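You operate a simulated robot arm through the tools that you are given. There is no shell and no other tool. Be economical: measure what you need, move in short steps, check, and stop when the job is done.

Carry out the task below with a simulated robot arm. There is one attempt and no reset: what you move stays moved.

JOB
Move the brown lead to terminal 4 and clamp it.
Fine: red switch off first, on again last; the orange toggle may stay open; shut the new terminal's toggle; the unused terminal's toggle and the teal cover stay shut. Where these are worked on the way, their far stop is far enough and under half their travel is too little: red switch.

Only the result counts: the job must be done as asked and must still hold three seconds after the hand-in. Knocking over, shifting, dropping, spilling or breaking anything else fails it. A push-on lid holds only when it is set on centred and level and pressed home; a screw cap is set on level and turned clockwise until tight.

ROBOT AND FRAMES
A 7-joint arm with a two-finger parallel gripper on a trunk, on a base that drives. Base frame: it is fixed to the floor where the robot stands at the start and does not move with it; the origin is under the middle of the robot, x ahead of it, y to its left, z up; the surface under the hand at the start is at about z = 0.85. Lengths are in m, angles in degrees, forces in N, time in s.
Its first joint turns from -166.0 to 166.0 degrees. Places, roughly: blue toggle [0.6, -0.5, 0.9]; grey terminal [0.5, -0.3, 0.9]; orange toggle [0.6, -0.2, 0.9]; red switch [0.5, 0, 0.9]; teal cover [0.8, -0.3, 0.9]; white toggle [0.6, -0.3, 0.9]. Payload 1.57 kg.
The TCP is the grasp point between the finger pads, 0.03 m short of the fingertips. In the tool frame z runs along the fingers and y along their closing line. The gripper opens to 0.08 m. The fingers are 0.017 m wide and 0.012 m thick; the gripper's body (0.04 by 0.082 m) begins 0.08 m behind the TCP.
Orientation is that of the tool frame in the base frame, as a unit quaternion [w, x, y, z]. With the fingers straight down and closing along the base's y, the tool's x points along the base's -x, its y along +y and its z along -z.

CONTROLS
- The arm moves only by the tool apply_moves. Its argument "increments" is a list of rows, each an object of numbers (a shift or turn left out is 0, a gripper value left out holds the last): "x", "y", "z": the shift along the tool's x, y, z in m; "ax", "ay", "az": the turn, a rotation vector about the tool's x, y, z in degrees; "hand": the closure, from 0 (fully open) to 1 (shut). In form: [{"x": .., "y": .., "z": .., "ax": .., "ay": .., "az": .., "hand": ..}, ...]. A call has 1 to 10 rows; each row is the pose to reach, as a shift and turn from the pose commanded when the call began, along the tool's axes at that moment. Rows are played at 5 a second. More than 0.05 m and 8.6 degrees between two rows, or a gripper value outside its range, and nothing of the call is played. Where a pose cannot be reached the arm comes as near as it can. A force on the tool above 60 N (or 10 N above the force at the start of the call, whichever is more), or a blocked arm, ends the call early, and 0.2 s more pass. The fingers move at their own pace (about 0.153 m/s each) and stop on an object; they squeeze with about 43 N. The grip force told is the motor's: it shows also when the fingers shut on nothing. Time passes only in rows, and 0.2 s behind the last, so rows that repeat a pose let the fingers close. The reply holds the time, the measured pose of the TCP, the force on the tool along the base axes, the opening and the grip force, in the units named above and with some noise, with the torque about the TCP (base axes, N m) and any sound that the robot's microphone picked up.
- Cameras (640 x 400 px; columns grow to the right, rows downward): "scene" is now at [-0.0219, 0.1417, 1.381]; the picture's right is [-0.52, -0.85, 0.00], its down [-0.38, 0.23, -0.90] and it looks along [0.76, -0.47, -0.45] (base axes); focal length 285 px, centre (320, 200). "wrist" rides on the gripper at [0.072, -0.007, -0.122] in the tool frame; the picture's right is [0.09, 1.00, 0.00], its down [-0.84, 0.08, -0.54] and it looks along [-0.54, 0.05, 0.84] (tool axes); focal length 238 px, centre (320, 200). There is no depth. A picture from a camera that has moved, and an enlarged one, comes with that camera's place and axes in the base frame and with its lens.
- capture(camera): a new picture of that camera. The clock stands still meanwhile.
- drive_base(legs): drives the robot by 1 to 6 legs, each [ahead, left, turn to the left] in m, m and degrees, along the robot's own axes; the way and the turn of a leg run together, so that a leg with both is an arc; at most 1.5 m and 180 degrees a leg. The arm and the cameras ride along, it lands a little off, and it stops where it bumps. It gives what a move gives.
- pan_tilt(pan, tilt): turns the head with the scene camera to pan (to the left, within 143 degrees either way) and tilt (down, from -29 to 69), counted from straight ahead of the robot. It gives what a move gives.
- inspect(camera, box): a new picture of the part [left, top, right, bottom] of that camera's present view, enlarged. The clock stands still meanwhile.
- sign_off(): hands the job in; it is judged then, once.

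Work in short steps. Places have to be worked out from the pictures, the camera data and where the tool is seen: move nearer, look again, correct. Check each grasp and each placing, and mend what went wrong. You have 120 turns and 82 pictures in all, those below and enlarged ones among them. Open the gripper and draw the arm clear of the work before you hand the job in, unless the task says otherwise; then end with one line.

The tools are called by a JSON object that holds its "name" and its "arguments". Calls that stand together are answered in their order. apply_moves: Moves the arm, as the interface text tells. Its arguments: {"type":"object","properties":{"increments":{"type":"array"}},"required":["increments"]} The other tools are called the same way: drive_base (legs) drives the base; pan_tilt (pan, tilt) turns the head that bears the scene camera; capture (camera) takes a picture; inspect (camera, box) takes an enlarged picture of a part of a camera's view; sign_off () hands the job in.

At the start:

```text
time_s: 0.0
position: [0.485, -0.3901, 1.2104]
ee_rot: [-0.001, 0.0, 1.0, -0.001]
ft_force: [-0.1, 0.4, -0.4]
wrist_torque: [-0.01, 0.0, 0.0]
width: 0.0801
grip_force: 0.1
robot x, y, heading: [-0.001, -0.0012, 0.1]
head pan, tilt: [-31.7, 26.5]
```

scene: 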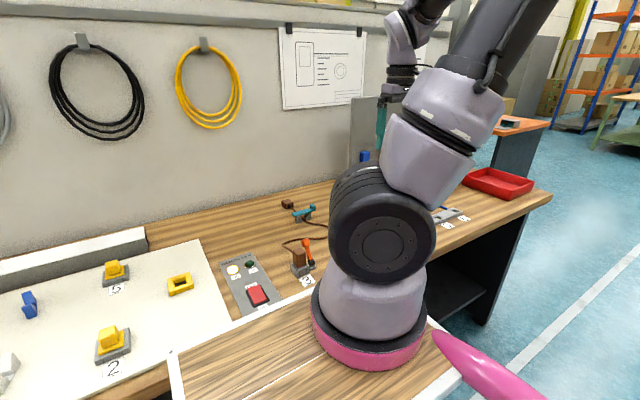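
wrist: 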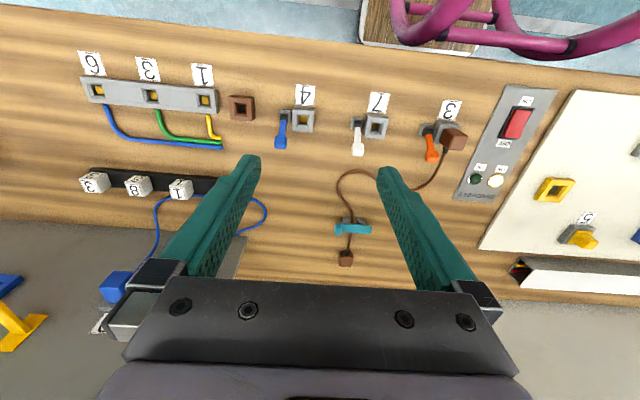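

The wrist view shows terminals 4 (blue toggle), 7 (white) and 3 (orange, holding the brown lead's plug), with the red switch at right. I'll enlarge these parts first.

{"name": "inspect", "arguments": {"camera": "wrist", "box": [220, 70, 380, 170]}}

{"name": "inspect", "arguments": {"camera": "wrist", "box": [320, 70, 560, 270]}}

{"name": "inspect", "arguments": {"camera": "scene", "box": [210, 180, 350, 320]}}

```text
4.00 times, centred on (300, 120) of wrist
camera zoom: at [0.4135, -0.3959, 1.3316], right [-0.09, 1.0, 0.0], down [0.84, 0.08, 0.54], along [0.54, 0.05, -0.84], focal length 953 px, centre (400, 520)
```

zoom: 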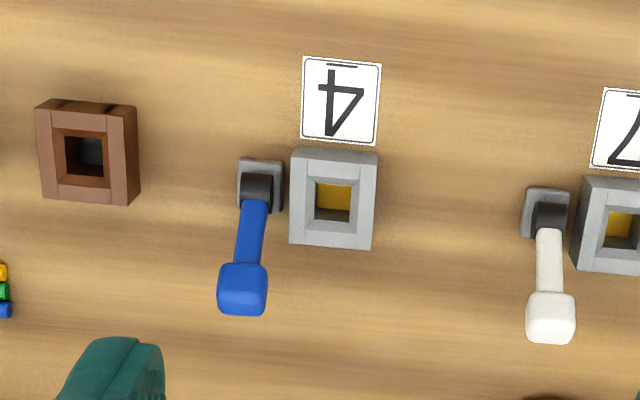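

```text
2.00 times, centred on (440, 170) of wrist
camera zoom: at [0.4135, -0.3959, 1.3316], right [-0.09, 1.0, 0.0], down [0.84, 0.08, 0.54], along [0.54, 0.05, -0.84], focal length 477 px, centre (80, 260)
```

zoom: 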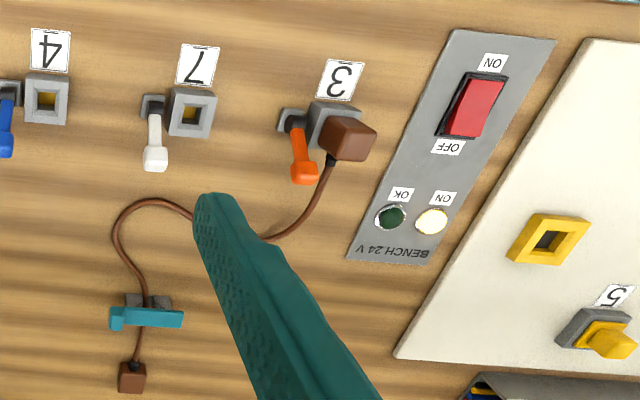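

```text
2.86 times, centred on (280, 250) of scene
camera zoom: at [-0.0219, 0.1417, 1.381], right [-0.52, -0.85, 0.0], down [-0.38, 0.23, -0.9], along [0.76, -0.47, -0.45], focal length 814 px, centre (434, 57)
```

zoom: 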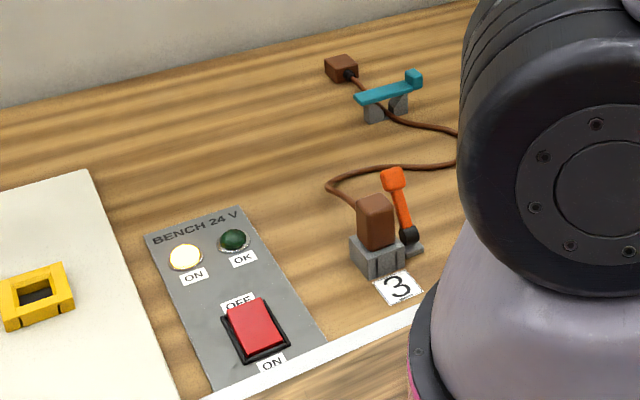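

Orange lever triangulates to a knob at about (0.565, -0.174, 0.913), leaning away at about 45°; all three levers look alike, so probably all are shut. The switch at x≈0.5 is inside the reach minimum, so I back the base a little.

{"name": "drive_base", "arguments": {"legs": [[-0.12, 0, 0]]}}

{"name": "capture", "arguments": {"camera": "scene"}}

{"name": "capture", "arguments": {"camera": "wrist"}}

```text
time_s: 1.2
position: [0.3669, -0.3895, 1.2096]
ee_rot: [0.0, 0.0, 1.0, 0.0]
ft_force: [0.0, -0.8, 0.3]
wrist_torque: [0.04, 0.01, 0.04]
width: 0.0798
grip_force: 0.1
robot x, y, heading: [-0.1216, 0.0002, -0.0]
head pan, tilt: [-31.7, 26.5]
```

```text
76 pictures are left
camera scene: at [-0.1412, 0.1417, 1.381], right [-0.52, -0.85, 0.0], down [-0.38, 0.23, -0.9], along [0.76, -0.47, -0.45], focal length 285 px, centre (320, 200)
```

scene: 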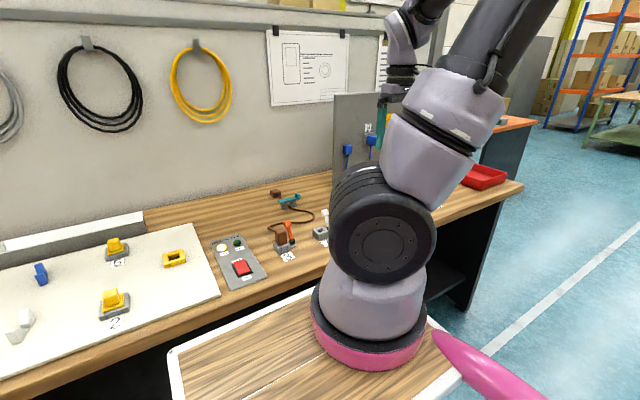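

```text
75 pictures are left
camera wrist: at [0.2945, -0.3957, 1.3316], right [-0.09, 1.0, 0.0], down [0.84, 0.08, 0.54], along [0.54, 0.05, -0.84], focal length 238 px, centre (320, 200)
```

wrist: 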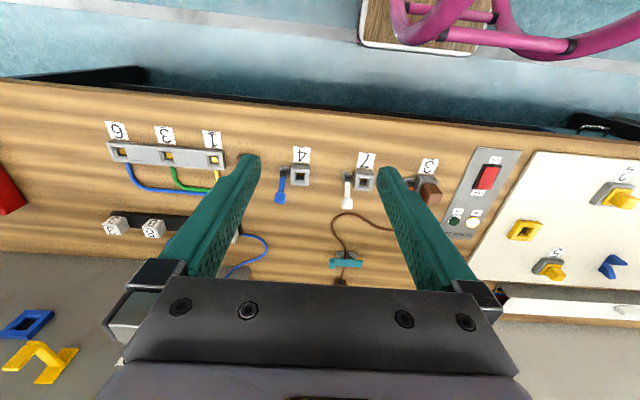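

Base moved cleanly. Now I move above and short of the red switch (about (0.51,-0.006)) to look closely.

{"name": "apply_moves", "arguments": {"increments": [{"x": -0.005, "y": 0.04, "z": 0.02}, {"x": -0.01, "y": 0.08, "z": 0.04}, {"x": -0.015, "y": 0.12, "z": 0.06}, {"x": -0.02, "y": 0.16, "z": 0.08}, {"x": -0.025, "y": 0.2, "z": 0.1}, {"x": -0.03, "y": 0.24, "z": 0.12}, {"x": -0.035, "y": 0.28, "z": 0.14}, {"x": -0.04, "y": 0.32, "z": 0.15}, {"x": -0.045, "y": 0.36, "z": 0.16, "hand": 0.5}, {"x": -0.05, "y": 0.383, "z": 0.17, "hand": 1}]}}

{"name": "capture", "arguments": {"camera": "wrist"}}

{"name": "capture", "arguments": {"camera": "scene"}}

```text
time_s: 3.4
position: [0.4195, -0.0048, 1.0424]
ee_rot: [0.0, 0.0, 1.0, 0.0]
ft_force: [0.7, -1.0, 0.6]
wrist_torque: [0.0, -0.02, 0.01]
width: 0.0
grip_force: 21.5
robot x, y, heading: [-0.1193, -0.0002, -0.4]
head pan, tilt: [-31.7, 26.5]
```

```text
74 pictures are left
camera wrist: at [0.348, -0.0124, 1.1638], right [-0.09, 1.0, 0.0], down [0.84, 0.08, 0.54], along [0.54, 0.05, -0.84], focal length 238 px, centre (320, 200)
```

wrist: 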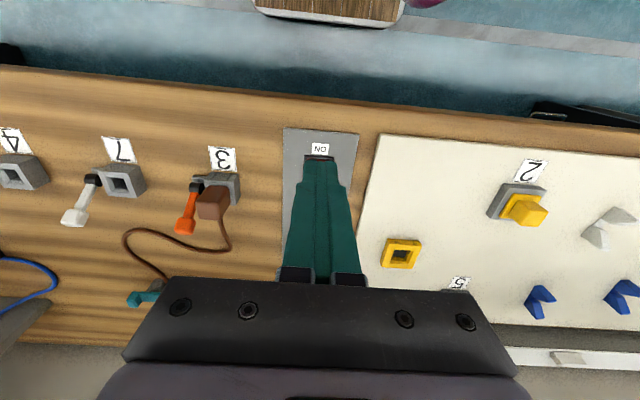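

```text
73 pictures are left
camera scene: at [-0.1415, 0.1416, 1.381], right [-0.52, -0.85, 0.0], down [-0.38, 0.23, -0.9], along [0.76, -0.47, -0.45], focal length 285 px, centre (320, 200)
```

scene: 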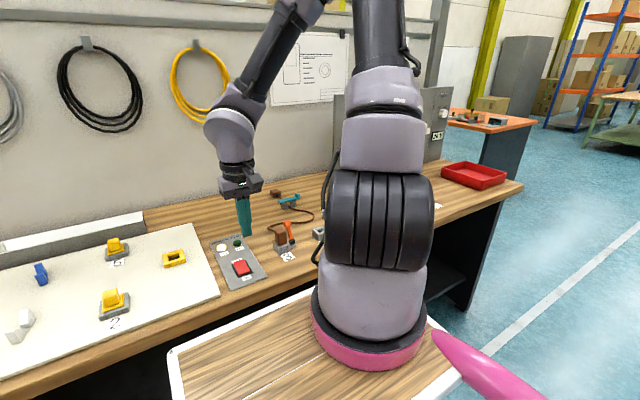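

The scene view now sees the switch and all three terminals; I enlarge it.

{"name": "inspect", "arguments": {"camera": "scene", "box": [200, 220, 344, 310]}}

{"name": "inspect", "arguments": {"camera": "wrist", "box": [0, 120, 256, 280]}}

```text
4.44 times, centred on (272, 265) of scene
camera zoom: at [-0.1415, 0.1416, 1.381], right [-0.52, -0.85, 0.0], down [-0.38, 0.23, -0.9], along [0.76, -0.47, -0.45], focal length 1267 px, centre (533, -89)
```

zoom: 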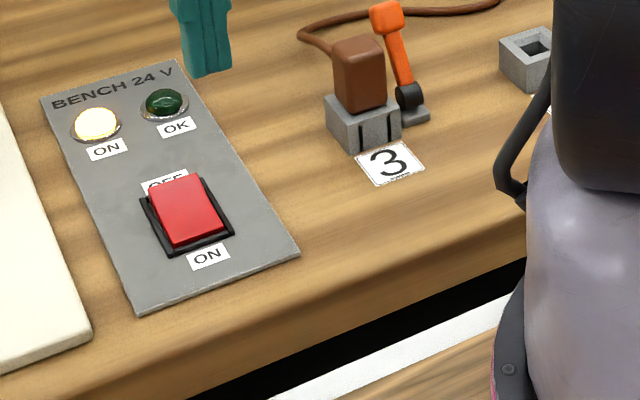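

```text
2.50 times, centred on (128, 200) of wrist
camera zoom: at [0.348, -0.0124, 1.1638], right [-0.09, 1.0, 0.0], down [0.84, 0.08, 0.54], along [0.54, 0.05, -0.84], focal length 596 px, centre (800, 200)
```

zoom: 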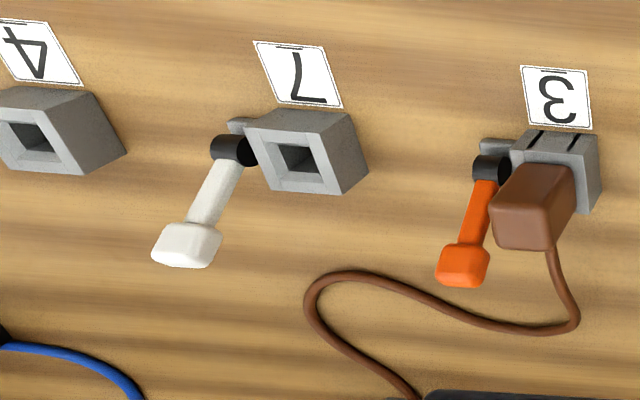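

The rocker's OFF (far) end is raised at about (0.503, -0.003). I hover the closed fingertips about 2 cm above it and check in the scene view.

{"name": "apply_moves", "arguments": {"increments": [{"x": -0.04, "z": 0.02, "hand": 1}, {"x": -0.083, "z": 0.04}, {"x": -0.083, "z": 0.08}, {"x": -0.083, "z": 0.107}]}}

{"name": "inspect", "arguments": {"camera": "scene", "box": [200, 220, 344, 310]}}

{"name": "capture", "arguments": {"camera": "wrist"}}

```text
time_s: 4.4
position: [0.5004, -0.0032, 0.934]
ee_rot: [0.0, 0.0, 1.0, 0.0]
ft_force: [1.1, -0.3, 0.7]
wrist_torque: [0.03, -0.03, -0.03]
width: 0.0001
grip_force: 21.6
robot x, y, heading: [-0.1222, -0.0003, -0.0]
head pan, tilt: [-31.7, 26.5]
```

```text
4.44 times, centred on (272, 265) of scene
camera zoom: at [-0.1415, 0.1419, 1.381], right [-0.52, -0.85, 0.0], down [-0.38, 0.23, -0.9], along [0.76, -0.47, -0.45], focal length 1267 px, centre (533, -89)
```

zoom: 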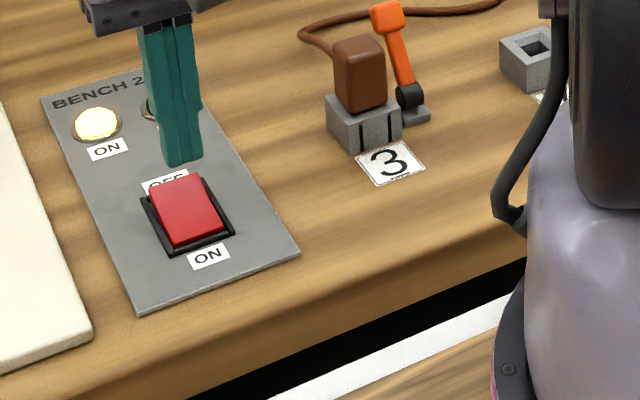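

```text
69 pictures are left
camera wrist: at [0.427, -0.0104, 1.0551], right [-0.09, 1.0, 0.0], down [0.84, 0.08, 0.54], along [0.54, 0.05, -0.84], focal length 238 px, centre (320, 200)
```

wrist: 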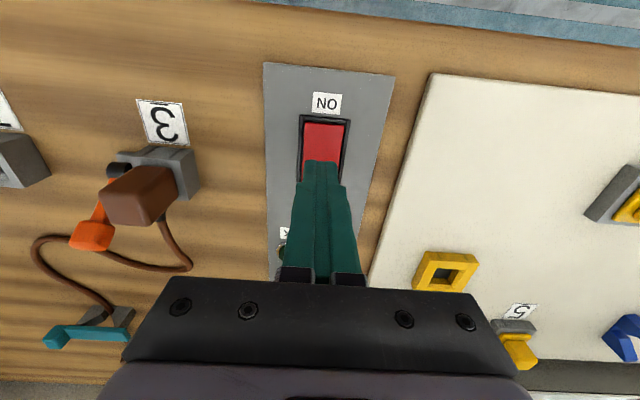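

Fingertips are laterally centred but slightly short of the OFF end; I go 8 mm further and press down in small steps.

{"name": "apply_moves", "arguments": {"increments": [{"x": -0.01, "z": 0.01}, {"x": -0.01, "z": 0.022}, {"x": -0.01, "z": 0.03}, {"x": -0.01, "z": 0.036}, {"x": -0.01, "z": 0.04}, {"x": -0.01, "z": 0.043}]}}

{"name": "inspect", "arguments": {"camera": "scene", "box": [200, 220, 344, 310]}}

```text
time_s: 5.7
position: [0.5095, -0.0044, 0.8953]
ee_rot: [0.003, 0.0, 1.0, -0.001]
ft_force: [-8.8, -3.9, 23.9]
wrist_torque: [-0.08, 0.45, 0.1]
width: 0.0
grip_force: 21.8
robot x, y, heading: [-0.1157, -0.0001, -0.2]
head pan, tilt: [-31.7, 26.5]
stopped in row 6: the force on the tool passed its limit at 73 N (the readings are from after the stop); the commanded pose is now the measured one
```

```text
4.44 times, centred on (272, 265) of scene
camera zoom: at [-0.1421, 0.1414, 1.381], right [-0.52, -0.85, 0.0], down [-0.38, 0.23, -0.9], along [0.76, -0.47, -0.45], focal length 1267 px, centre (533, -89)
```

zoom: 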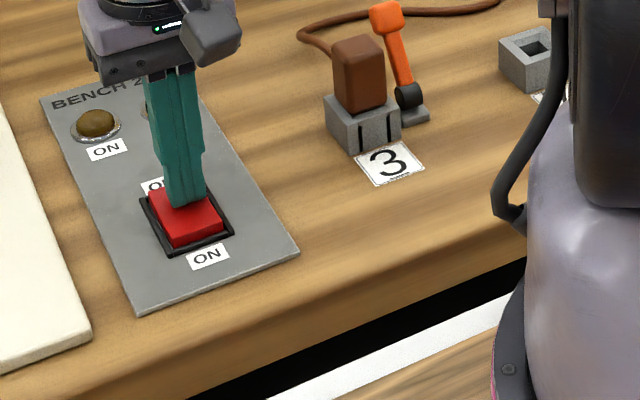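

The ON lamp went dark, so the switch is off. I lift and move back to view terminal 3 and its toggle from nearer.

{"name": "apply_moves", "arguments": {"increments": [{"z": -0.04}, {"z": -0.08}, {"x": 0.03, "y": -0.03, "z": -0.1}, {"x": 0.06, "y": -0.07, "z": -0.1}, {"x": 0.085, "y": -0.11, "z": -0.1}, {"x": 0.085, "y": -0.15, "z": -0.1, "hand": 1}, {"x": 0.085, "y": -0.17, "z": -0.1}]}}

{"name": "capture", "arguments": {"camera": "wrist"}}

{"name": "inspect", "arguments": {"camera": "scene", "box": [200, 220, 344, 310]}}

```text
time_s: 7.3
position: [0.4247, -0.1737, 0.9924]
ee_rot: [0.002, -0.001, 1.0, -0.001]
ft_force: [0.0, 0.5, -0.6]
wrist_torque: [0.0, 0.0, 0.0]
width: 0.0
grip_force: 21.3
robot x, y, heading: [-0.1187, -0.0006, -0.2]
head pan, tilt: [-31.7, 26.5]
```

```text
67 pictures are left
camera wrist: at [0.3522, -0.1808, 1.1141], right [-0.09, 1.0, 0.0], down [0.83, 0.08, 0.55], along [0.54, 0.05, -0.84], focal length 238 px, centre (320, 200)
```

wrist: 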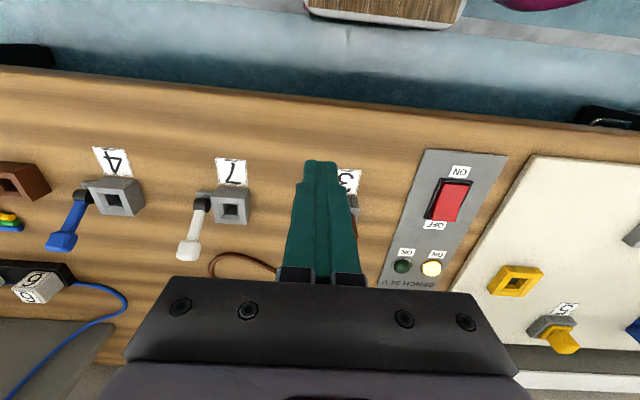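

```text
4.44 times, centred on (272, 265) of scene
camera zoom: at [-0.1409, 0.1419, 1.381], right [-0.52, -0.85, 0.0], down [-0.38, 0.23, -0.9], along [0.76, -0.47, -0.45], focal length 1267 px, centre (533, -89)
```

zoom: 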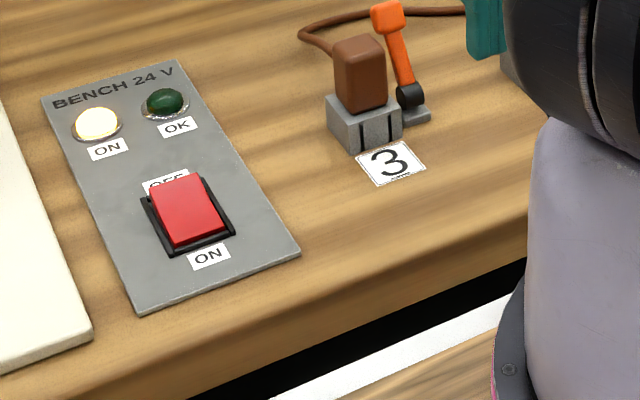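

The switch sprang back — lamp lit and OFF end up again, as I pressed too near the hinge. From this view the rocker spans x≈0.473–0.523, y≈-0.008; I go back and press nearer its far end, to the stop.

{"name": "apply_moves", "arguments": {"increments": [{"x": -0.02, "y": 0.04}, {"x": -0.045, "y": 0.08}, {"x": -0.065, "y": 0.12}, {"x": -0.08, "y": 0.15}, {"x": -0.0915, "y": 0.1685, "z": 0.02}, {"x": -0.0915, "y": 0.1685, "z": 0.055}, {"x": -0.0915, "y": 0.1685, "z": 0.075}, {"x": -0.0915, "y": 0.1685, "z": 0.085}]}}

{"name": "inspect", "arguments": {"camera": "scene", "box": [200, 240, 280, 290]}}

```text
time_s: 9.1
position: [0.5166, -0.0068, 0.9113]
ee_rot: [0.003, 0.001, 1.0, 0.0]
ft_force: [-0.8, -0.1, -1.3]
wrist_torque: [0.02, 0.0, -0.04]
width: 0.0
grip_force: 21.1
robot x, y, heading: [-0.1213, -0.0014, -0.0]
head pan, tilt: [-31.7, 26.5]
```

```text
8.00 times, centred on (240, 265) of scene
camera zoom: at [-0.1412, 0.1417, 1.381], right [-0.52, -0.85, 0.0], down [-0.38, 0.23, -0.9], along [0.76, -0.47, -0.45], focal length 2280 px, centre (960, -320)
```

zoom: 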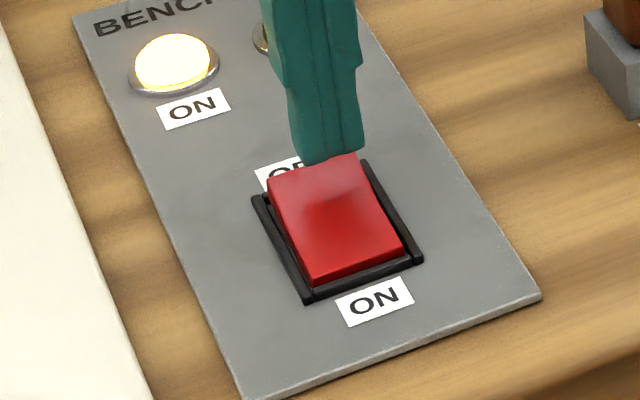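

The tips are right over the OFF end; I press down slowly and hold.

{"name": "apply_moves", "arguments": {"increments": [{"y": 0.003, "z": 0.006}, {"y": 0.003, "z": 0.011}, {"y": 0.003, "z": 0.015}, {"y": 0.003, "z": 0.018}, {"y": 0.003, "z": 0.021}, {"y": 0.003, "z": 0.024}, {"y": 0.003, "z": 0.027}]}}

{"name": "inspect", "arguments": {"camera": "scene", "box": [200, 240, 280, 290]}}

```text
time_s: 10.2
position: [0.5185, -0.0029, 0.8948]
ee_rot: [0.005, 0.0, 1.0, 0.0]
ft_force: [-5.6, -2.3, 22.7]
wrist_torque: [-0.03, 0.35, 0.01]
width: 0.0002
grip_force: 21.0
robot x, y, heading: [-0.1199, -0.0008, -0.1]
head pan, tilt: [-31.7, 26.5]
stopped in row 5: the force on the tool passed its limit at 73 N (the readings are from after the stop); the commanded pose is now the measured one
```

```text
8.00 times, centred on (240, 265) of scene
camera zoom: at [-0.1419, 0.1415, 1.381], right [-0.52, -0.85, 0.0], down [-0.38, 0.23, -0.9], along [0.76, -0.47, -0.45], focal length 2280 px, centre (960, -320)
```

zoom: 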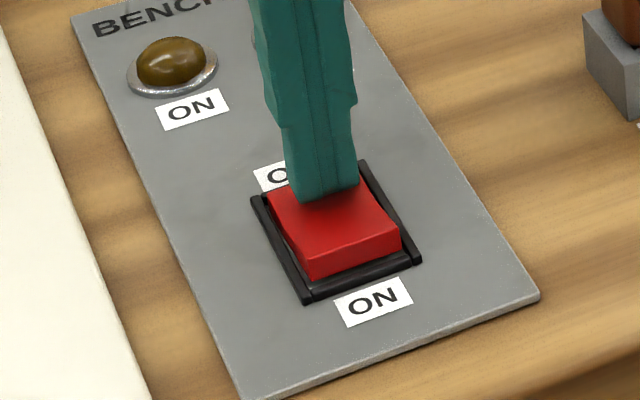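

Rocker now clearly tipped to OFF. I lift straight up slightly and check that it stays.

{"name": "apply_moves", "arguments": {"increments": [{"z": -0.01}, {"z": -0.03}, {"z": -0.05}, {"z": -0.05}]}}

{"name": "inspect", "arguments": {"camera": "scene", "box": [200, 240, 280, 290]}}

```text
time_s: 11.2
position: [0.5187, -0.0029, 0.944]
ee_rot: [0.005, 0.0, 1.0, -0.001]
ft_force: [0.0, -0.3, 0.0]
wrist_torque: [-0.02, 0.0, -0.03]
width: 0.0001
grip_force: 21.7
robot x, y, heading: [-0.1203, 0.0015, 0.0]
head pan, tilt: [-31.7, 26.5]
```

```text
8.00 times, centred on (240, 265) of scene
camera zoom: at [-0.141, 0.1416, 1.381], right [-0.52, -0.85, 0.0], down [-0.38, 0.23, -0.9], along [0.76, -0.47, -0.45], focal length 2280 px, centre (960, -320)
```

zoom: 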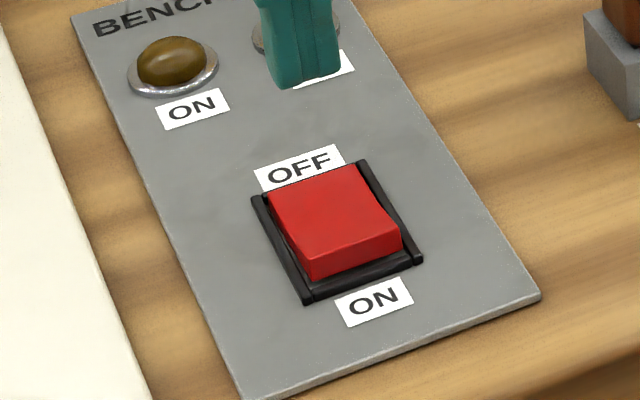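

The switch stays OFF. The orange lever matches the (shut) white one, leaning away; I go behind its knob (beyond x 0.575, y≈-0.18) to push it towards the robot.

{"name": "apply_moves", "arguments": {"increments": [{"z": -0.04}, {"z": -0.06, "x": -0.02, "y": -0.035}, {"z": -0.06, "x": -0.04, "y": -0.075}, {"z": -0.06, "x": -0.06, "y": -0.115}, {"z": -0.06, "x": -0.081, "y": -0.155}, {"z": -0.06, "x": -0.081, "y": -0.177}, {"z": -0.03, "x": -0.081, "y": -0.177}, {"z": 0.0, "x": -0.081, "y": -0.177}]}}

{"name": "inspect", "arguments": {"camera": "scene", "box": [256, 200, 352, 260]}}

{"name": "capture", "arguments": {"camera": "wrist"}}

```text
time_s: 13.0
position: [0.5976, -0.18, 0.9457]
ee_rot: [0.006, 0.0, 1.0, -0.001]
ft_force: [0.0, 0.4, 0.9]
wrist_torque: [-0.03, -0.01, 0.02]
width: 0.0
grip_force: 21.2
robot x, y, heading: [-0.1186, -0.0015, -0.1]
head pan, tilt: [-31.7, 26.5]
```

```text
6.67 times, centred on (304, 230) of scene
camera zoom: at [-0.1413, 0.1417, 1.381], right [-0.52, -0.85, 0.0], down [-0.38, 0.23, -0.9], along [0.76, -0.47, -0.45], focal length 1900 px, centre (427, 0)
```

zoom: 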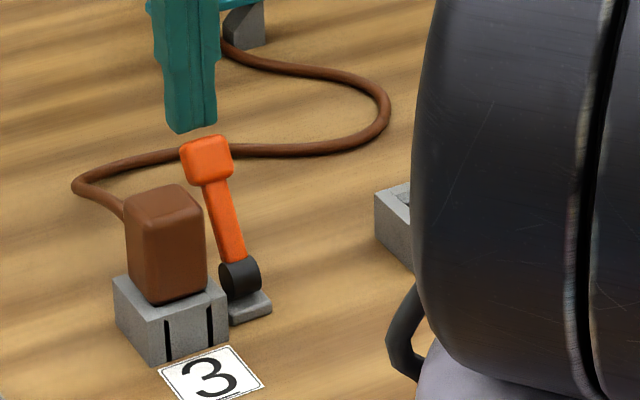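

```text
61 pictures are left
camera wrist: at [0.524, -0.1871, 1.0668], right [-0.09, 1.0, 0.0], down [0.83, 0.08, 0.55], along [0.55, 0.05, -0.83], focal length 238 px, centre (320, 200)
```

wrist: 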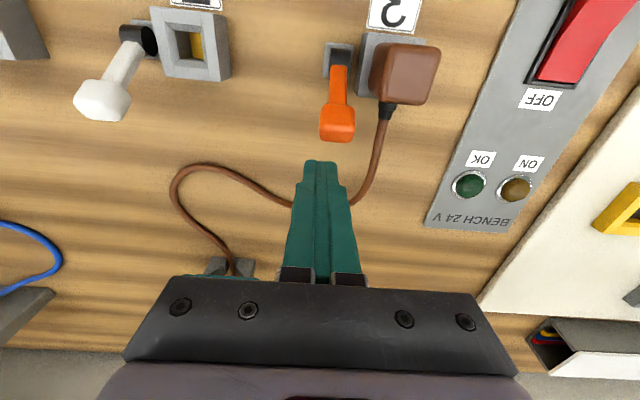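

Fingers are behind the knob (y slightly off by 5 mm). I lower 12 mm and push toward the robot in small steps.

{"name": "apply_moves", "arguments": {"increments": [{"y": 0.004, "z": 0.012}, {"x": 0.015, "y": 0.005, "z": 0.012}, {"x": 0.03, "y": 0.005, "z": 0.012}, {"x": 0.045, "y": 0.005, "z": 0.012}, {"x": 0.06, "y": 0.005, "z": 0.01}, {"x": 0.07, "y": 0.005, "z": 0.008}]}}

{"name": "inspect", "arguments": {"camera": "scene", "box": [256, 200, 352, 260]}}

```text
time_s: 14.4
position: [0.5296, -0.1741, 0.9361]
ee_rot: [0.005, 0.0, 1.0, 0.0]
ft_force: [-0.1, -0.3, -0.2]
wrist_torque: [0.01, 0.0, -0.01]
width: 0.0001
grip_force: 21.5
robot x, y, heading: [-0.1182, -0.0016, -0.0]
head pan, tilt: [-31.7, 26.5]
```

```text
6.67 times, centred on (304, 230) of scene
camera zoom: at [-0.141, 0.1416, 1.381], right [-0.52, -0.85, 0.0], down [-0.38, 0.23, -0.9], along [0.76, -0.47, -0.45], focal length 1900 px, centre (427, 0)
```

zoom: 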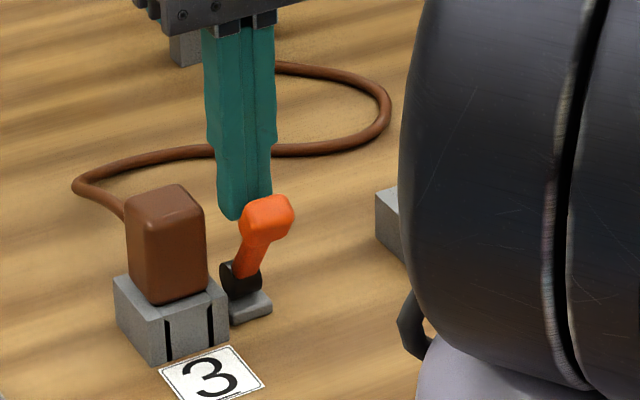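

The lever swung over with little force. I push a bit further to find its open stop.

{"name": "apply_moves", "arguments": {"increments": [{"x": 0.008, "z": 0.002}, {"x": 0.016, "z": 0.006}, {"x": 0.022, "z": 0.01}, {"x": 0.028, "z": 0.012}]}}

{"name": "inspect", "arguments": {"camera": "scene", "box": [256, 200, 352, 260]}}

```text
time_s: 15.1
position: [0.5247, -0.1742, 0.9348]
ee_rot: [0.017, -0.003, 1.0, -0.001]
ft_force: [9.1, 0.4, 7.8]
wrist_torque: [0.05, -0.18, 0.0]
width: 0.0
grip_force: 21.4
robot x, y, heading: [-0.117, 0.0018, 0.0]
head pan, tilt: [-31.7, 26.5]
stopped in row 3: the force on the tool passed its limit at 70 N (the readings are from after the stop); the commanded pose is now the measured one
```

```text
6.67 times, centred on (304, 230) of scene
camera zoom: at [-0.1405, 0.1416, 1.381], right [-0.52, -0.85, 0.0], down [-0.38, 0.23, -0.9], along [0.76, -0.47, -0.45], focal length 1900 px, centre (427, 0)
```

zoom: 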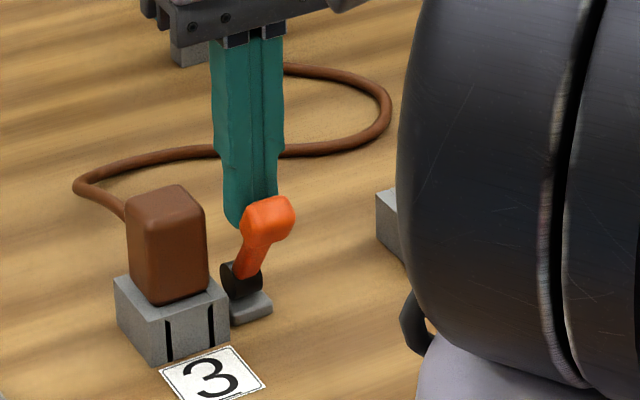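

Orange is open against its stop. Now the same for the blue toggle: knob at about (0.56, -0.452, 0.92); I back off, rise, and go behind it, correcting the slight tilt.

{"name": "apply_moves", "arguments": {"increments": [{"x": -0.02, "z": -0.01, "ay": 1}, {"x": -0.04, "z": -0.04, "ay": 1.9}, {"x": -0.06, "z": -0.065, "y": -0.03, "ay": 1.9}, {"x": -0.073, "z": -0.065, "y": -0.075, "ay": 1.9}, {"x": -0.073, "z": -0.065, "y": -0.12, "ay": 1.9}, {"x": -0.073, "z": -0.065, "y": -0.165, "ay": 1.9}, {"x": -0.073, "z": -0.065, "y": -0.21, "ay": 1.9}, {"x": -0.073, "z": -0.065, "y": -0.25, "ay": 1.9}, {"x": -0.073, "z": -0.065, "y": -0.278, "ay": 1.9}, {"x": -0.075, "z": -0.03, "y": -0.278, "ay": 1.9}]}}

{"name": "capture", "arguments": {"camera": "wrist"}}

{"name": "capture", "arguments": {"camera": "scene"}}

```text
time_s: 17.2
position: [0.5999, -0.4564, 0.9656]
ee_rot: [-0.001, -0.003, 1.0, -0.002]
ft_force: [-0.2, 0.3, 0.7]
wrist_torque: [-0.01, -0.03, -0.06]
width: 0.0
grip_force: 20.7
robot x, y, heading: [-0.1188, -0.0001, 0.1]
head pan, tilt: [-31.7, 26.5]
```

```text
58 pictures are left
camera wrist: at [0.5266, -0.4651, 1.0878], right [-0.1, 1.0, 0.0], down [0.84, 0.08, 0.54], along [0.54, 0.05, -0.84], focal length 238 px, centre (320, 200)
```

wrist: 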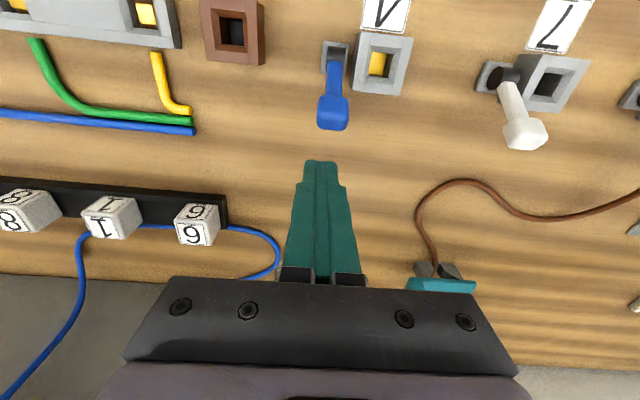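

```text
57 pictures are left
camera scene: at [-0.1409, 0.1417, 1.381], right [-0.52, -0.85, 0.0], down [-0.38, 0.23, -0.9], along [0.76, -0.47, -0.45], focal length 285 px, centre (320, 200)
```

scene: 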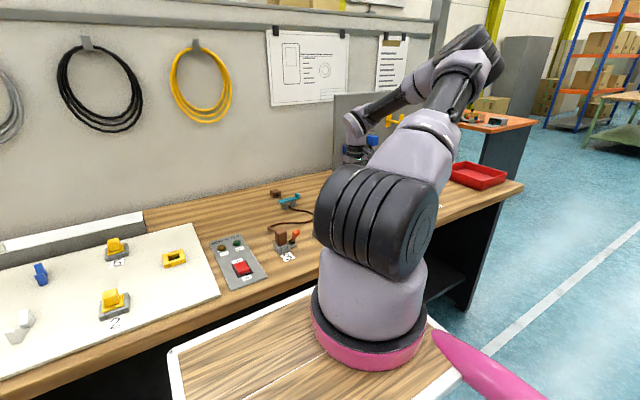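

Blue knob lies at about (0.564, -0.453), right ahead of the fingers. I lower 3 cm and push it over to x≈0.527 as with orange.

{"name": "apply_moves", "arguments": {"increments": [{"y": 0.002, "z": 0.031}, {"x": 0.015, "y": 0.002, "z": 0.031}, {"x": 0.03, "y": 0.002, "z": 0.031}, {"x": 0.045, "y": 0.002, "z": 0.031}, {"x": 0.058, "y": 0.002, "z": 0.029}, {"x": 0.068, "y": 0.002, "z": 0.028}, {"x": 0.073, "y": 0.002, "z": 0.028}]}}

{"name": "capture", "arguments": {"camera": "wrist"}}

```text
time_s: 18.9
position: [0.5251, -0.4523, 0.9403]
ee_rot: [-0.001, -0.003, 1.0, -0.002]
ft_force: [-1.1, -0.2, -0.2]
wrist_torque: [0.0, 0.0, -0.06]
width: 0.0003
grip_force: 21.7
robot x, y, heading: [-0.1188, -0.0036, 0.0]
head pan, tilt: [-31.7, 26.5]
```

```text
56 pictures are left
camera wrist: at [0.4537, -0.4601, 1.0612], right [-0.1, 1.0, 0.0], down [0.84, 0.08, 0.54], along [0.54, 0.05, -0.84], focal length 238 px, centre (320, 200)
```

wrist: 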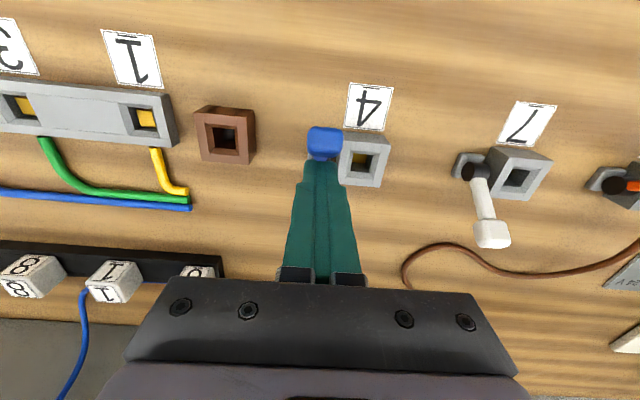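

Blue is now open, leaning to the robot like orange. I rise and move to look at the plug at terminal 3, opening the hand halfway.

{"name": "apply_moves", "arguments": {"increments": [{"x": -0.02, "z": -0.01}, {"x": -0.02, "z": -0.05}, {"x": 0.0, "y": 0.03, "z": -0.08}, {"x": 0.02, "y": 0.075, "z": -0.08}, {"x": 0.03, "y": 0.12, "z": -0.08}, {"x": 0.04, "y": 0.165, "z": -0.08}, {"x": 0.05, "y": 0.21, "z": -0.08}, {"x": 0.06, "y": 0.255, "z": -0.08}, {"x": 0.07, "y": 0.3, "z": -0.08, "hand": 0.3}, {"x": 0.07, "y": 0.322, "z": -0.08, "az": 0, "hand": 0.3}]}}

{"name": "capture", "arguments": {"camera": "wrist"}}

{"name": "inspect", "arguments": {"camera": "scene", "box": [256, 200, 352, 260]}}

```text
time_s: 21.1
position: [0.4545, -0.1267, 1.0192]
ee_rot: [-0.001, -0.002, 1.0, -0.002]
ft_force: [0.2, -0.2, -0.2]
wrist_torque: [0.02, -0.02, 0.01]
width: 0.0562
grip_force: 0.1
robot x, y, heading: [-0.1177, -0.0022, -0.1]
head pan, tilt: [-31.7, 26.5]
```

```text
55 pictures are left
camera wrist: at [0.3827, -0.1342, 1.1408], right [-0.1, 1.0, 0.0], down [0.84, 0.08, 0.54], along [0.54, 0.05, -0.84], focal length 238 px, centre (320, 200)
```

wrist: 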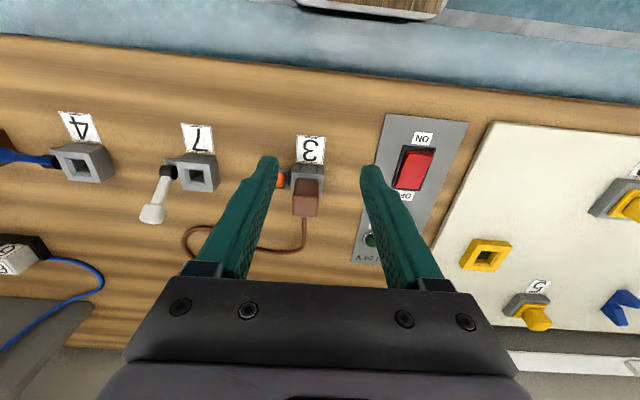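

```text
6.67 times, centred on (304, 230) of scene
camera zoom: at [-0.1408, 0.1412, 1.381], right [-0.52, -0.85, 0.0], down [-0.38, 0.23, -0.9], along [0.76, -0.47, -0.45], focal length 1900 px, centre (427, 0)
```

zoom: 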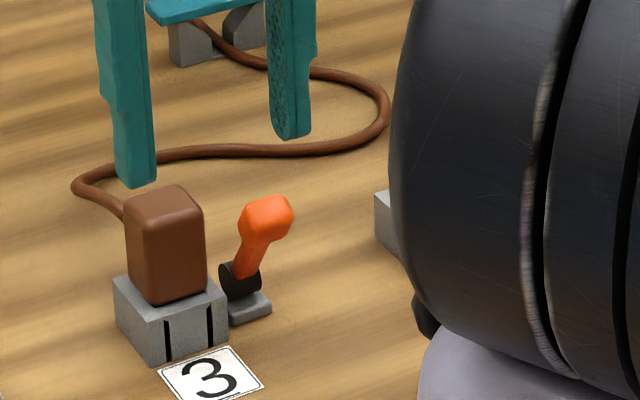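

I enlarge the wrist view of the plug to fix its place.

{"name": "inspect", "arguments": {"camera": "wrist", "box": [256, 120, 384, 200]}}

{"name": "inspect", "arguments": {"camera": "wrist", "box": [256, 180, 384, 260]}}

```text
5.00 times, centred on (320, 160) of wrist
camera zoom: at [0.3827, -0.1342, 1.1408], right [-0.1, 1.0, 0.0], down [0.84, 0.08, 0.54], along [0.54, 0.05, -0.84], focal length 1192 px, centre (320, 400)
```

zoom: 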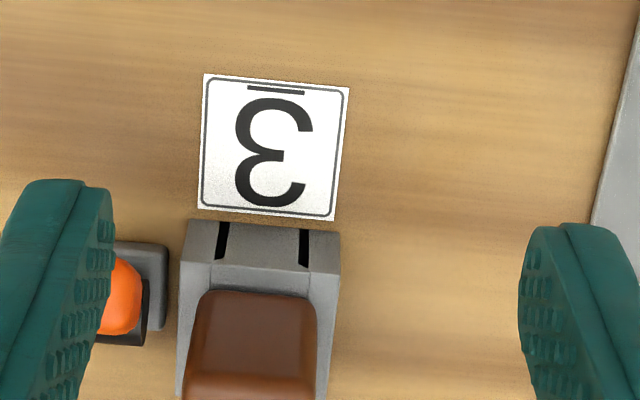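

```text
5.00 times, centred on (320, 220) of wrist
camera zoom: at [0.3827, -0.1342, 1.1408], right [-0.1, 1.0, 0.0], down [0.84, 0.08, 0.54], along [0.54, 0.05, -0.84], focal length 1192 px, centre (320, 100)
```

zoom: 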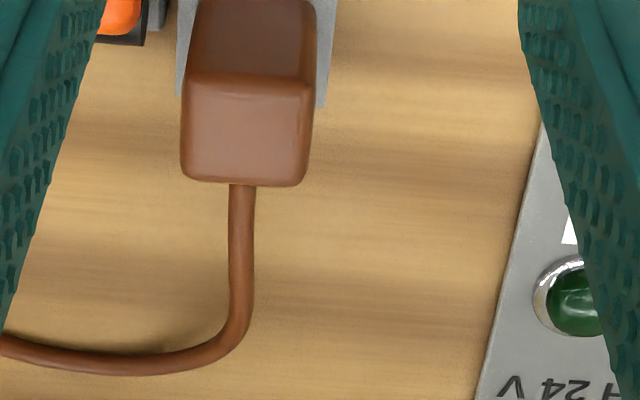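

Plug top centre triangulates to about (0.529, -0.137, 0.924), 26 mm wide, yawed ~2°. I hover above it with a 45 mm opening and verify.

{"name": "apply_moves", "arguments": {"increments": [{"x": -0.03, "y": -0.004, "az": -1, "hand": 0.44}, {"x": -0.06, "y": -0.01, "az": -2, "hand": 0.44}, {"x": -0.076, "y": -0.01, "z": 0.015, "az": -2}, {"x": -0.076, "y": -0.01, "z": 0.04, "az": -2}]}}

{"name": "capture", "arguments": {"camera": "wrist"}}

{"name": "inspect", "arguments": {"camera": "scene", "box": [240, 190, 352, 260]}}

```text
time_s: 22.1
position: [0.5274, -0.1392, 0.9791]
ee_rot: [-0.001, -0.02, 1.0, -0.001]
ft_force: [-0.3, 0.3, -0.4]
wrist_torque: [0.0, -0.06, 0.02]
width: 0.0451
grip_force: 0.1
robot x, y, heading: [-0.1168, 0.001, 0.1]
head pan, tilt: [-31.7, 26.5]
```

```text
51 pictures are left
camera wrist: at [0.4559, -0.1479, 1.0994], right [-0.13, 0.99, 0.0], down [0.83, 0.11, 0.54], along [0.54, 0.07, -0.84], focal length 238 px, centre (320, 200)
```

wrist: 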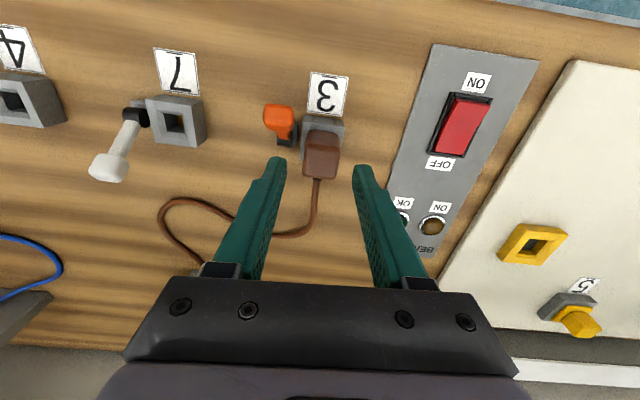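

```text
5.71 times, centred on (296, 225) of scene
camera zoom: at [-0.141, 0.1416, 1.381], right [-0.52, -0.85, 0.0], down [-0.38, 0.23, -0.9], along [0.76, -0.47, -0.45], focal length 1629 px, centre (457, 57)
```

zoom: 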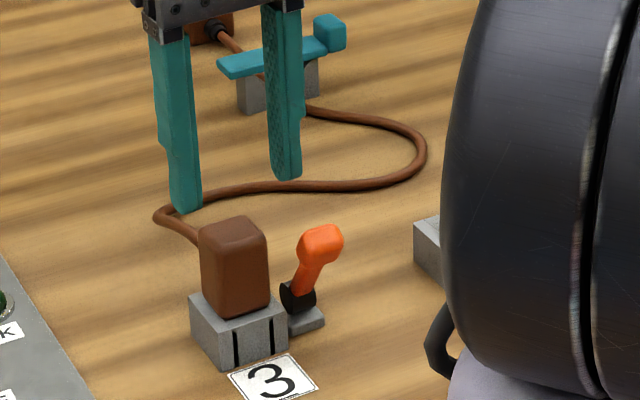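

The plug is centred between the fingers. I descend to TCP z≈0.925 (tips above the lever pivot) and close.

{"name": "apply_moves", "arguments": {"increments": [{"x": -0.005, "y": 0.001, "z": 0.02}, {"x": -0.006, "y": 0.001, "z": 0.04}, {"x": -0.006, "y": 0.001, "z": 0.054}, {"x": -0.006, "y": 0.001, "z": 0.054, "hand": 0.8}, {"x": -0.006, "y": 0.001, "z": 0.054, "hand": 1}, {"x": -0.006, "y": 0.001, "z": 0.054, "hand": 1}]}}

{"name": "capture", "arguments": {"camera": "wrist"}}

{"name": "inspect", "arguments": {"camera": "scene", "box": [240, 190, 352, 260]}}

```text
time_s: 23.4
position: [0.5326, -0.1366, 0.9223]
ee_rot: [0.0, -0.021, 1.0, -0.001]
ft_force: [-0.2, 18.7, -0.5]
wrist_torque: [0.99, 0.02, -0.17]
width: 0.029
grip_force: 39.0
robot x, y, heading: [-0.1158, -0.0015, -0.2]
head pan, tilt: [-31.7, 26.5]
```

```text
49 pictures are left
camera wrist: at [0.4621, -0.1474, 1.045], right [-0.13, 0.99, 0.0], down [0.83, 0.11, 0.54], along [0.54, 0.07, -0.84], focal length 238 px, centre (320, 200)
```

wrist: 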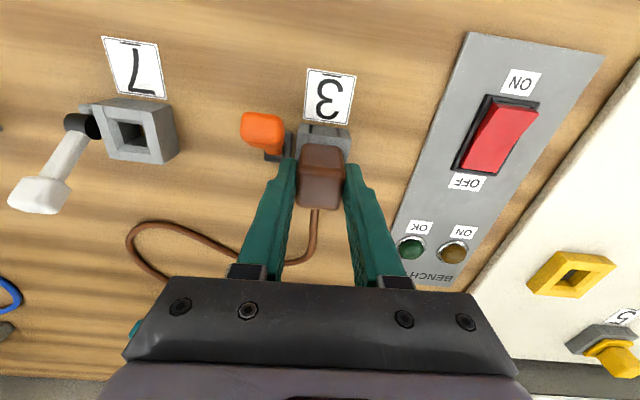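

```text
5.71 times, centred on (296, 225) of scene
camera zoom: at [-0.1408, 0.1424, 1.3809], right [-0.52, -0.85, 0.0], down [-0.38, 0.23, -0.9], along [0.76, -0.47, -0.45], focal length 1629 px, centre (457, 57)
```

zoom: 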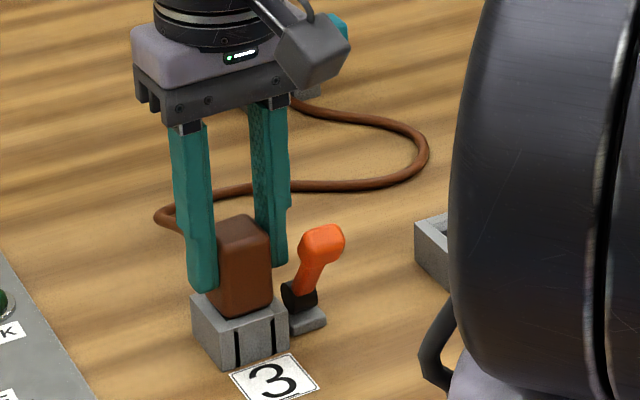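

Gripped at 29 mm with a +y side load of 19 N; I relieve it by shifting 2 mm in +y, then read the force.

{"name": "apply_moves", "arguments": {"increments": [{"y": 0.001}, {"y": 0.002}, {"y": 0.002}]}}

```text
time_s: 24.2
position: [0.5333, -0.137, 0.923]
ee_rot: [-0.001, -0.019, 1.0, -0.003]
ft_force: [-5.4, 0.4, 1.1]
wrist_torque: [0.23, 0.31, -0.18]
width: 0.0291
grip_force: 38.4
robot x, y, heading: [-0.1167, 0.0005, -0.0]
head pan, tilt: [-31.7, 26.5]
```

Side load gone; seated grip reference is TCP (0.533, -0.137, 0.923). I pull straight up.

{"name": "apply_moves", "arguments": {"increments": [{"z": -0.005}, {"z": -0.012}, {"z": -0.02}, {"z": -0.03}, {"z": -0.04}, {"z": -0.05}]}}

{"name": "capture", "arguments": {"camera": "scene"}}

{"name": "capture", "arguments": {"camera": "wrist"}}

```text
time_s: 25.6
position: [0.5362, -0.1368, 0.9746]
ee_rot: [-0.001, -0.022, 1.0, -0.002]
ft_force: [0.2, 0.0, -0.2]
wrist_torque: [0.06, 0.05, 0.03]
width: 0.0287
grip_force: 39.3
robot x, y, heading: [-0.1219, -0.0014, 0.0]
head pan, tilt: [-31.7, 26.5]
```

```text
47 pictures are left
camera scene: at [-0.1406, 0.1415, 1.381], right [-0.52, -0.85, 0.0], down [-0.38, 0.23, -0.9], along [0.76, -0.47, -0.45], focal length 285 px, centre (320, 200)
```

scene: 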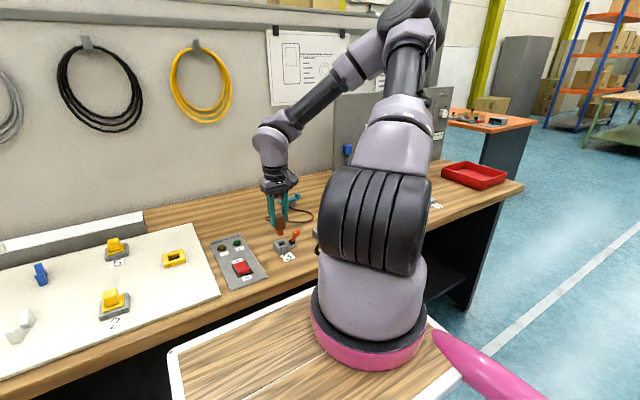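

```text
46 pictures are left
camera wrist: at [0.465, -0.1448, 1.0956], right [-0.13, 0.99, 0.0], down [0.83, 0.11, 0.54], along [0.54, 0.07, -0.84], focal length 238 px, centre (320, 200)
```

wrist: 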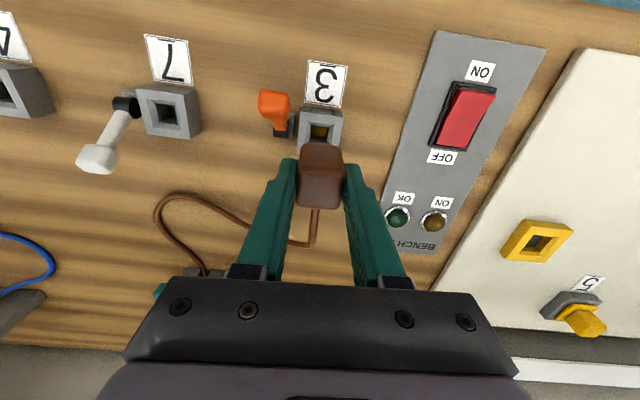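

Plug is out and held; the socket-3 check reproduces (0.532, -0.136), so the camera model is good. I raise and carry it over to terminal 4 (about (0.528, -0.417)), staying slightly short for a look.

{"name": "apply_moves", "arguments": {"increments": [{"z": -0.03}, {"x": 0.01, "z": -0.055, "y": -0.02}, {"x": 0.02, "y": -0.06, "z": -0.055}, {"x": 0.03, "y": -0.1, "z": -0.055}, {"x": 0.03, "y": -0.14, "z": -0.055}, {"x": 0.03, "y": -0.18, "z": -0.055}, {"x": 0.03, "y": -0.22, "z": -0.055}, {"x": 0.03, "y": -0.25, "z": -0.055}, {"x": 0.03, "y": -0.28, "z": -0.055}]}}

{"name": "capture", "arguments": {"camera": "wrist"}}

```text
time_s: 27.6
position: [0.5178, -0.4151, 1.0338]
ee_rot: [0.0, -0.021, 1.0, -0.002]
ft_force: [0.3, 0.7, -1.1]
wrist_torque: [-0.03, 0.01, 0.02]
width: 0.0291
grip_force: 38.0
robot x, y, heading: [-0.1184, 0.0008, -0.1]
head pan, tilt: [-31.7, 26.5]
```

```text
45 pictures are left
camera wrist: at [0.4458, -0.425, 1.1545], right [-0.13, 0.99, 0.0], down [0.83, 0.11, 0.54], along [0.54, 0.07, -0.84], focal length 238 px, centre (320, 200)
```

wrist: 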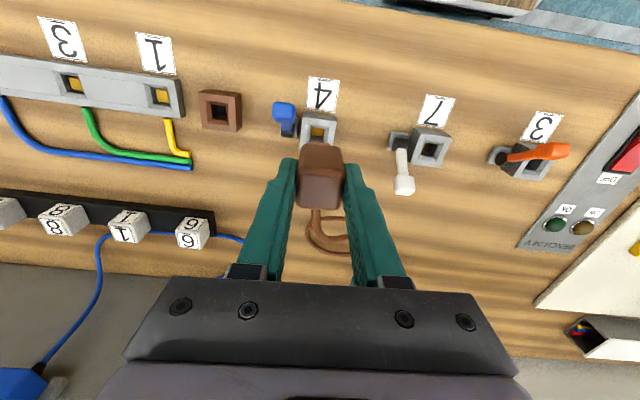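

Socket 4 is visible just ahead of the plug; I enlarge to locate it.

{"name": "inspect", "arguments": {"camera": "wrist", "box": [272, 70, 368, 130]}}

{"name": "inspect", "arguments": {"camera": "wrist", "box": [272, 110, 368, 170]}}

```text
6.67 times, centred on (320, 100) of wrist
camera zoom: at [0.4458, -0.425, 1.1545], right [-0.13, 0.99, 0.0], down [0.83, 0.11, 0.54], along [0.54, 0.07, -0.84], focal length 1589 px, centre (320, 867)
```

zoom: 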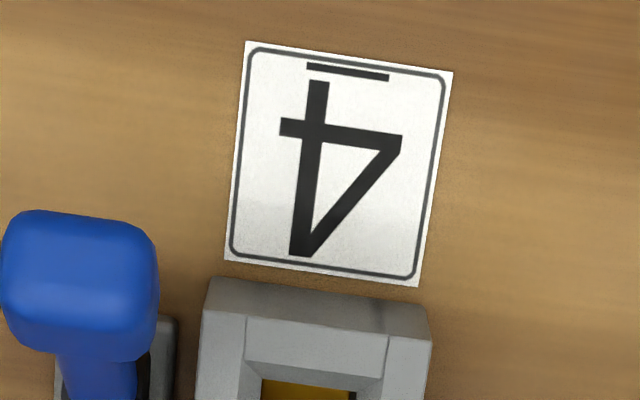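

```text
6.67 times, centred on (320, 140) of wrist
camera zoom: at [0.4458, -0.425, 1.1545], right [-0.13, 0.99, 0.0], down [0.83, 0.11, 0.54], along [0.54, 0.07, -0.84], focal length 1589 px, centre (320, 600)
```

zoom: 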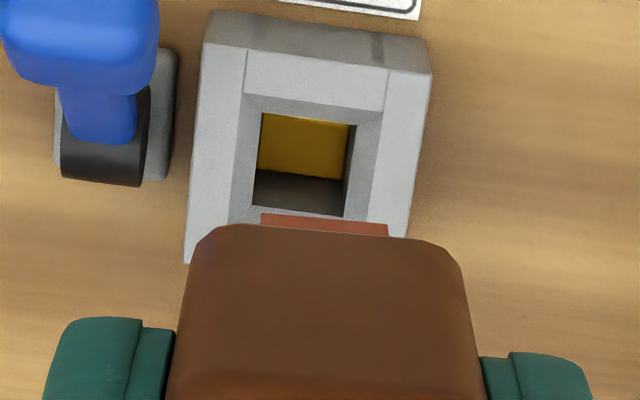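

Socket 4 centre works out at (0.5345, -0.416), yawed ~2° less than the held plug. I move over it, turn 2°, and lower to just above the mouth.

{"name": "apply_moves", "arguments": {"increments": [{"x": -0.009, "az": 1}, {"x": -0.017, "az": 2}, {"x": -0.017, "z": 0.03, "az": 2}, {"x": -0.017, "z": 0.06, "az": 2}, {"x": -0.017, "z": 0.082, "az": 2}]}}

{"name": "capture", "arguments": {"camera": "wrist"}}

{"name": "capture", "arguments": {"camera": "scene"}}

```text
time_s: 28.9
position: [0.5342, -0.4158, 0.9507]
ee_rot: [-0.001, -0.003, 1.0, -0.002]
ft_force: [-0.6, -0.1, 0.0]
wrist_torque: [0.0, -0.02, 0.04]
width: 0.0286
grip_force: 38.4
robot x, y, heading: [-0.1217, 0.0001, 0.0]
head pan, tilt: [-31.7, 26.5]
```

```text
42 pictures are left
camera wrist: at [0.4622, -0.4234, 1.0721], right [-0.1, 1.0, 0.0], down [0.84, 0.08, 0.54], along [0.54, 0.05, -0.84], focal length 238 px, centre (320, 200)
```

wrist: 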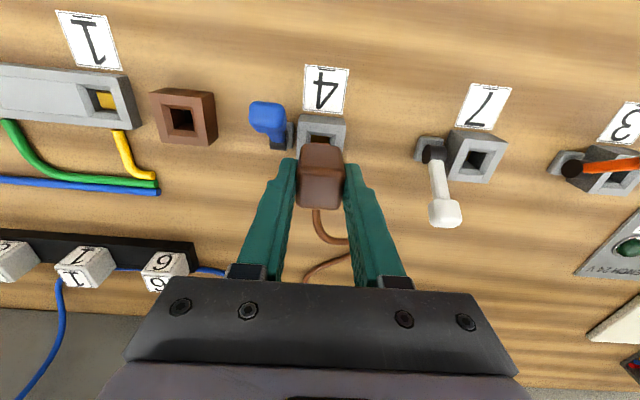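

```text
41 pictures are left
camera scene: at [-0.1409, 0.1417, 1.381], right [-0.52, -0.85, 0.0], down [-0.38, 0.23, -0.9], along [0.76, -0.47, -0.45], focal length 285 px, centre (320, 200)
```

scene: 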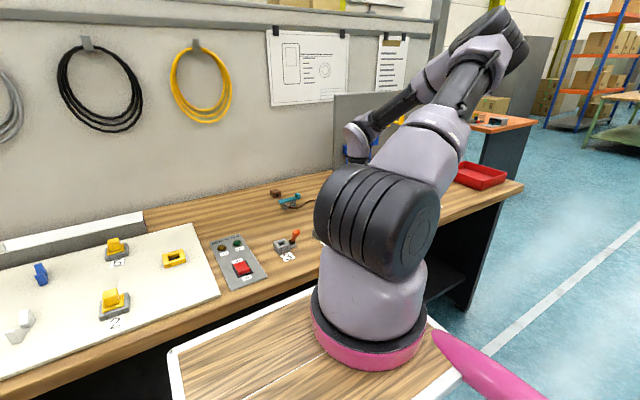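

Plug and socket look aligned; a close look before lowering.

{"name": "inspect", "arguments": {"camera": "wrist", "box": [272, 100, 368, 160]}}

```text
6.67 times, centred on (320, 130) of wrist
camera zoom: at [0.4622, -0.4234, 1.0721], right [-0.1, 1.0, 0.0], down [0.84, 0.08, 0.54], along [0.54, 0.05, -0.84], focal length 1589 px, centre (320, 667)
```

zoom: 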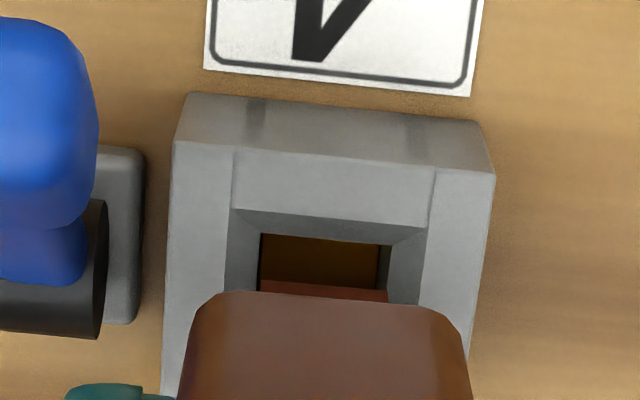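

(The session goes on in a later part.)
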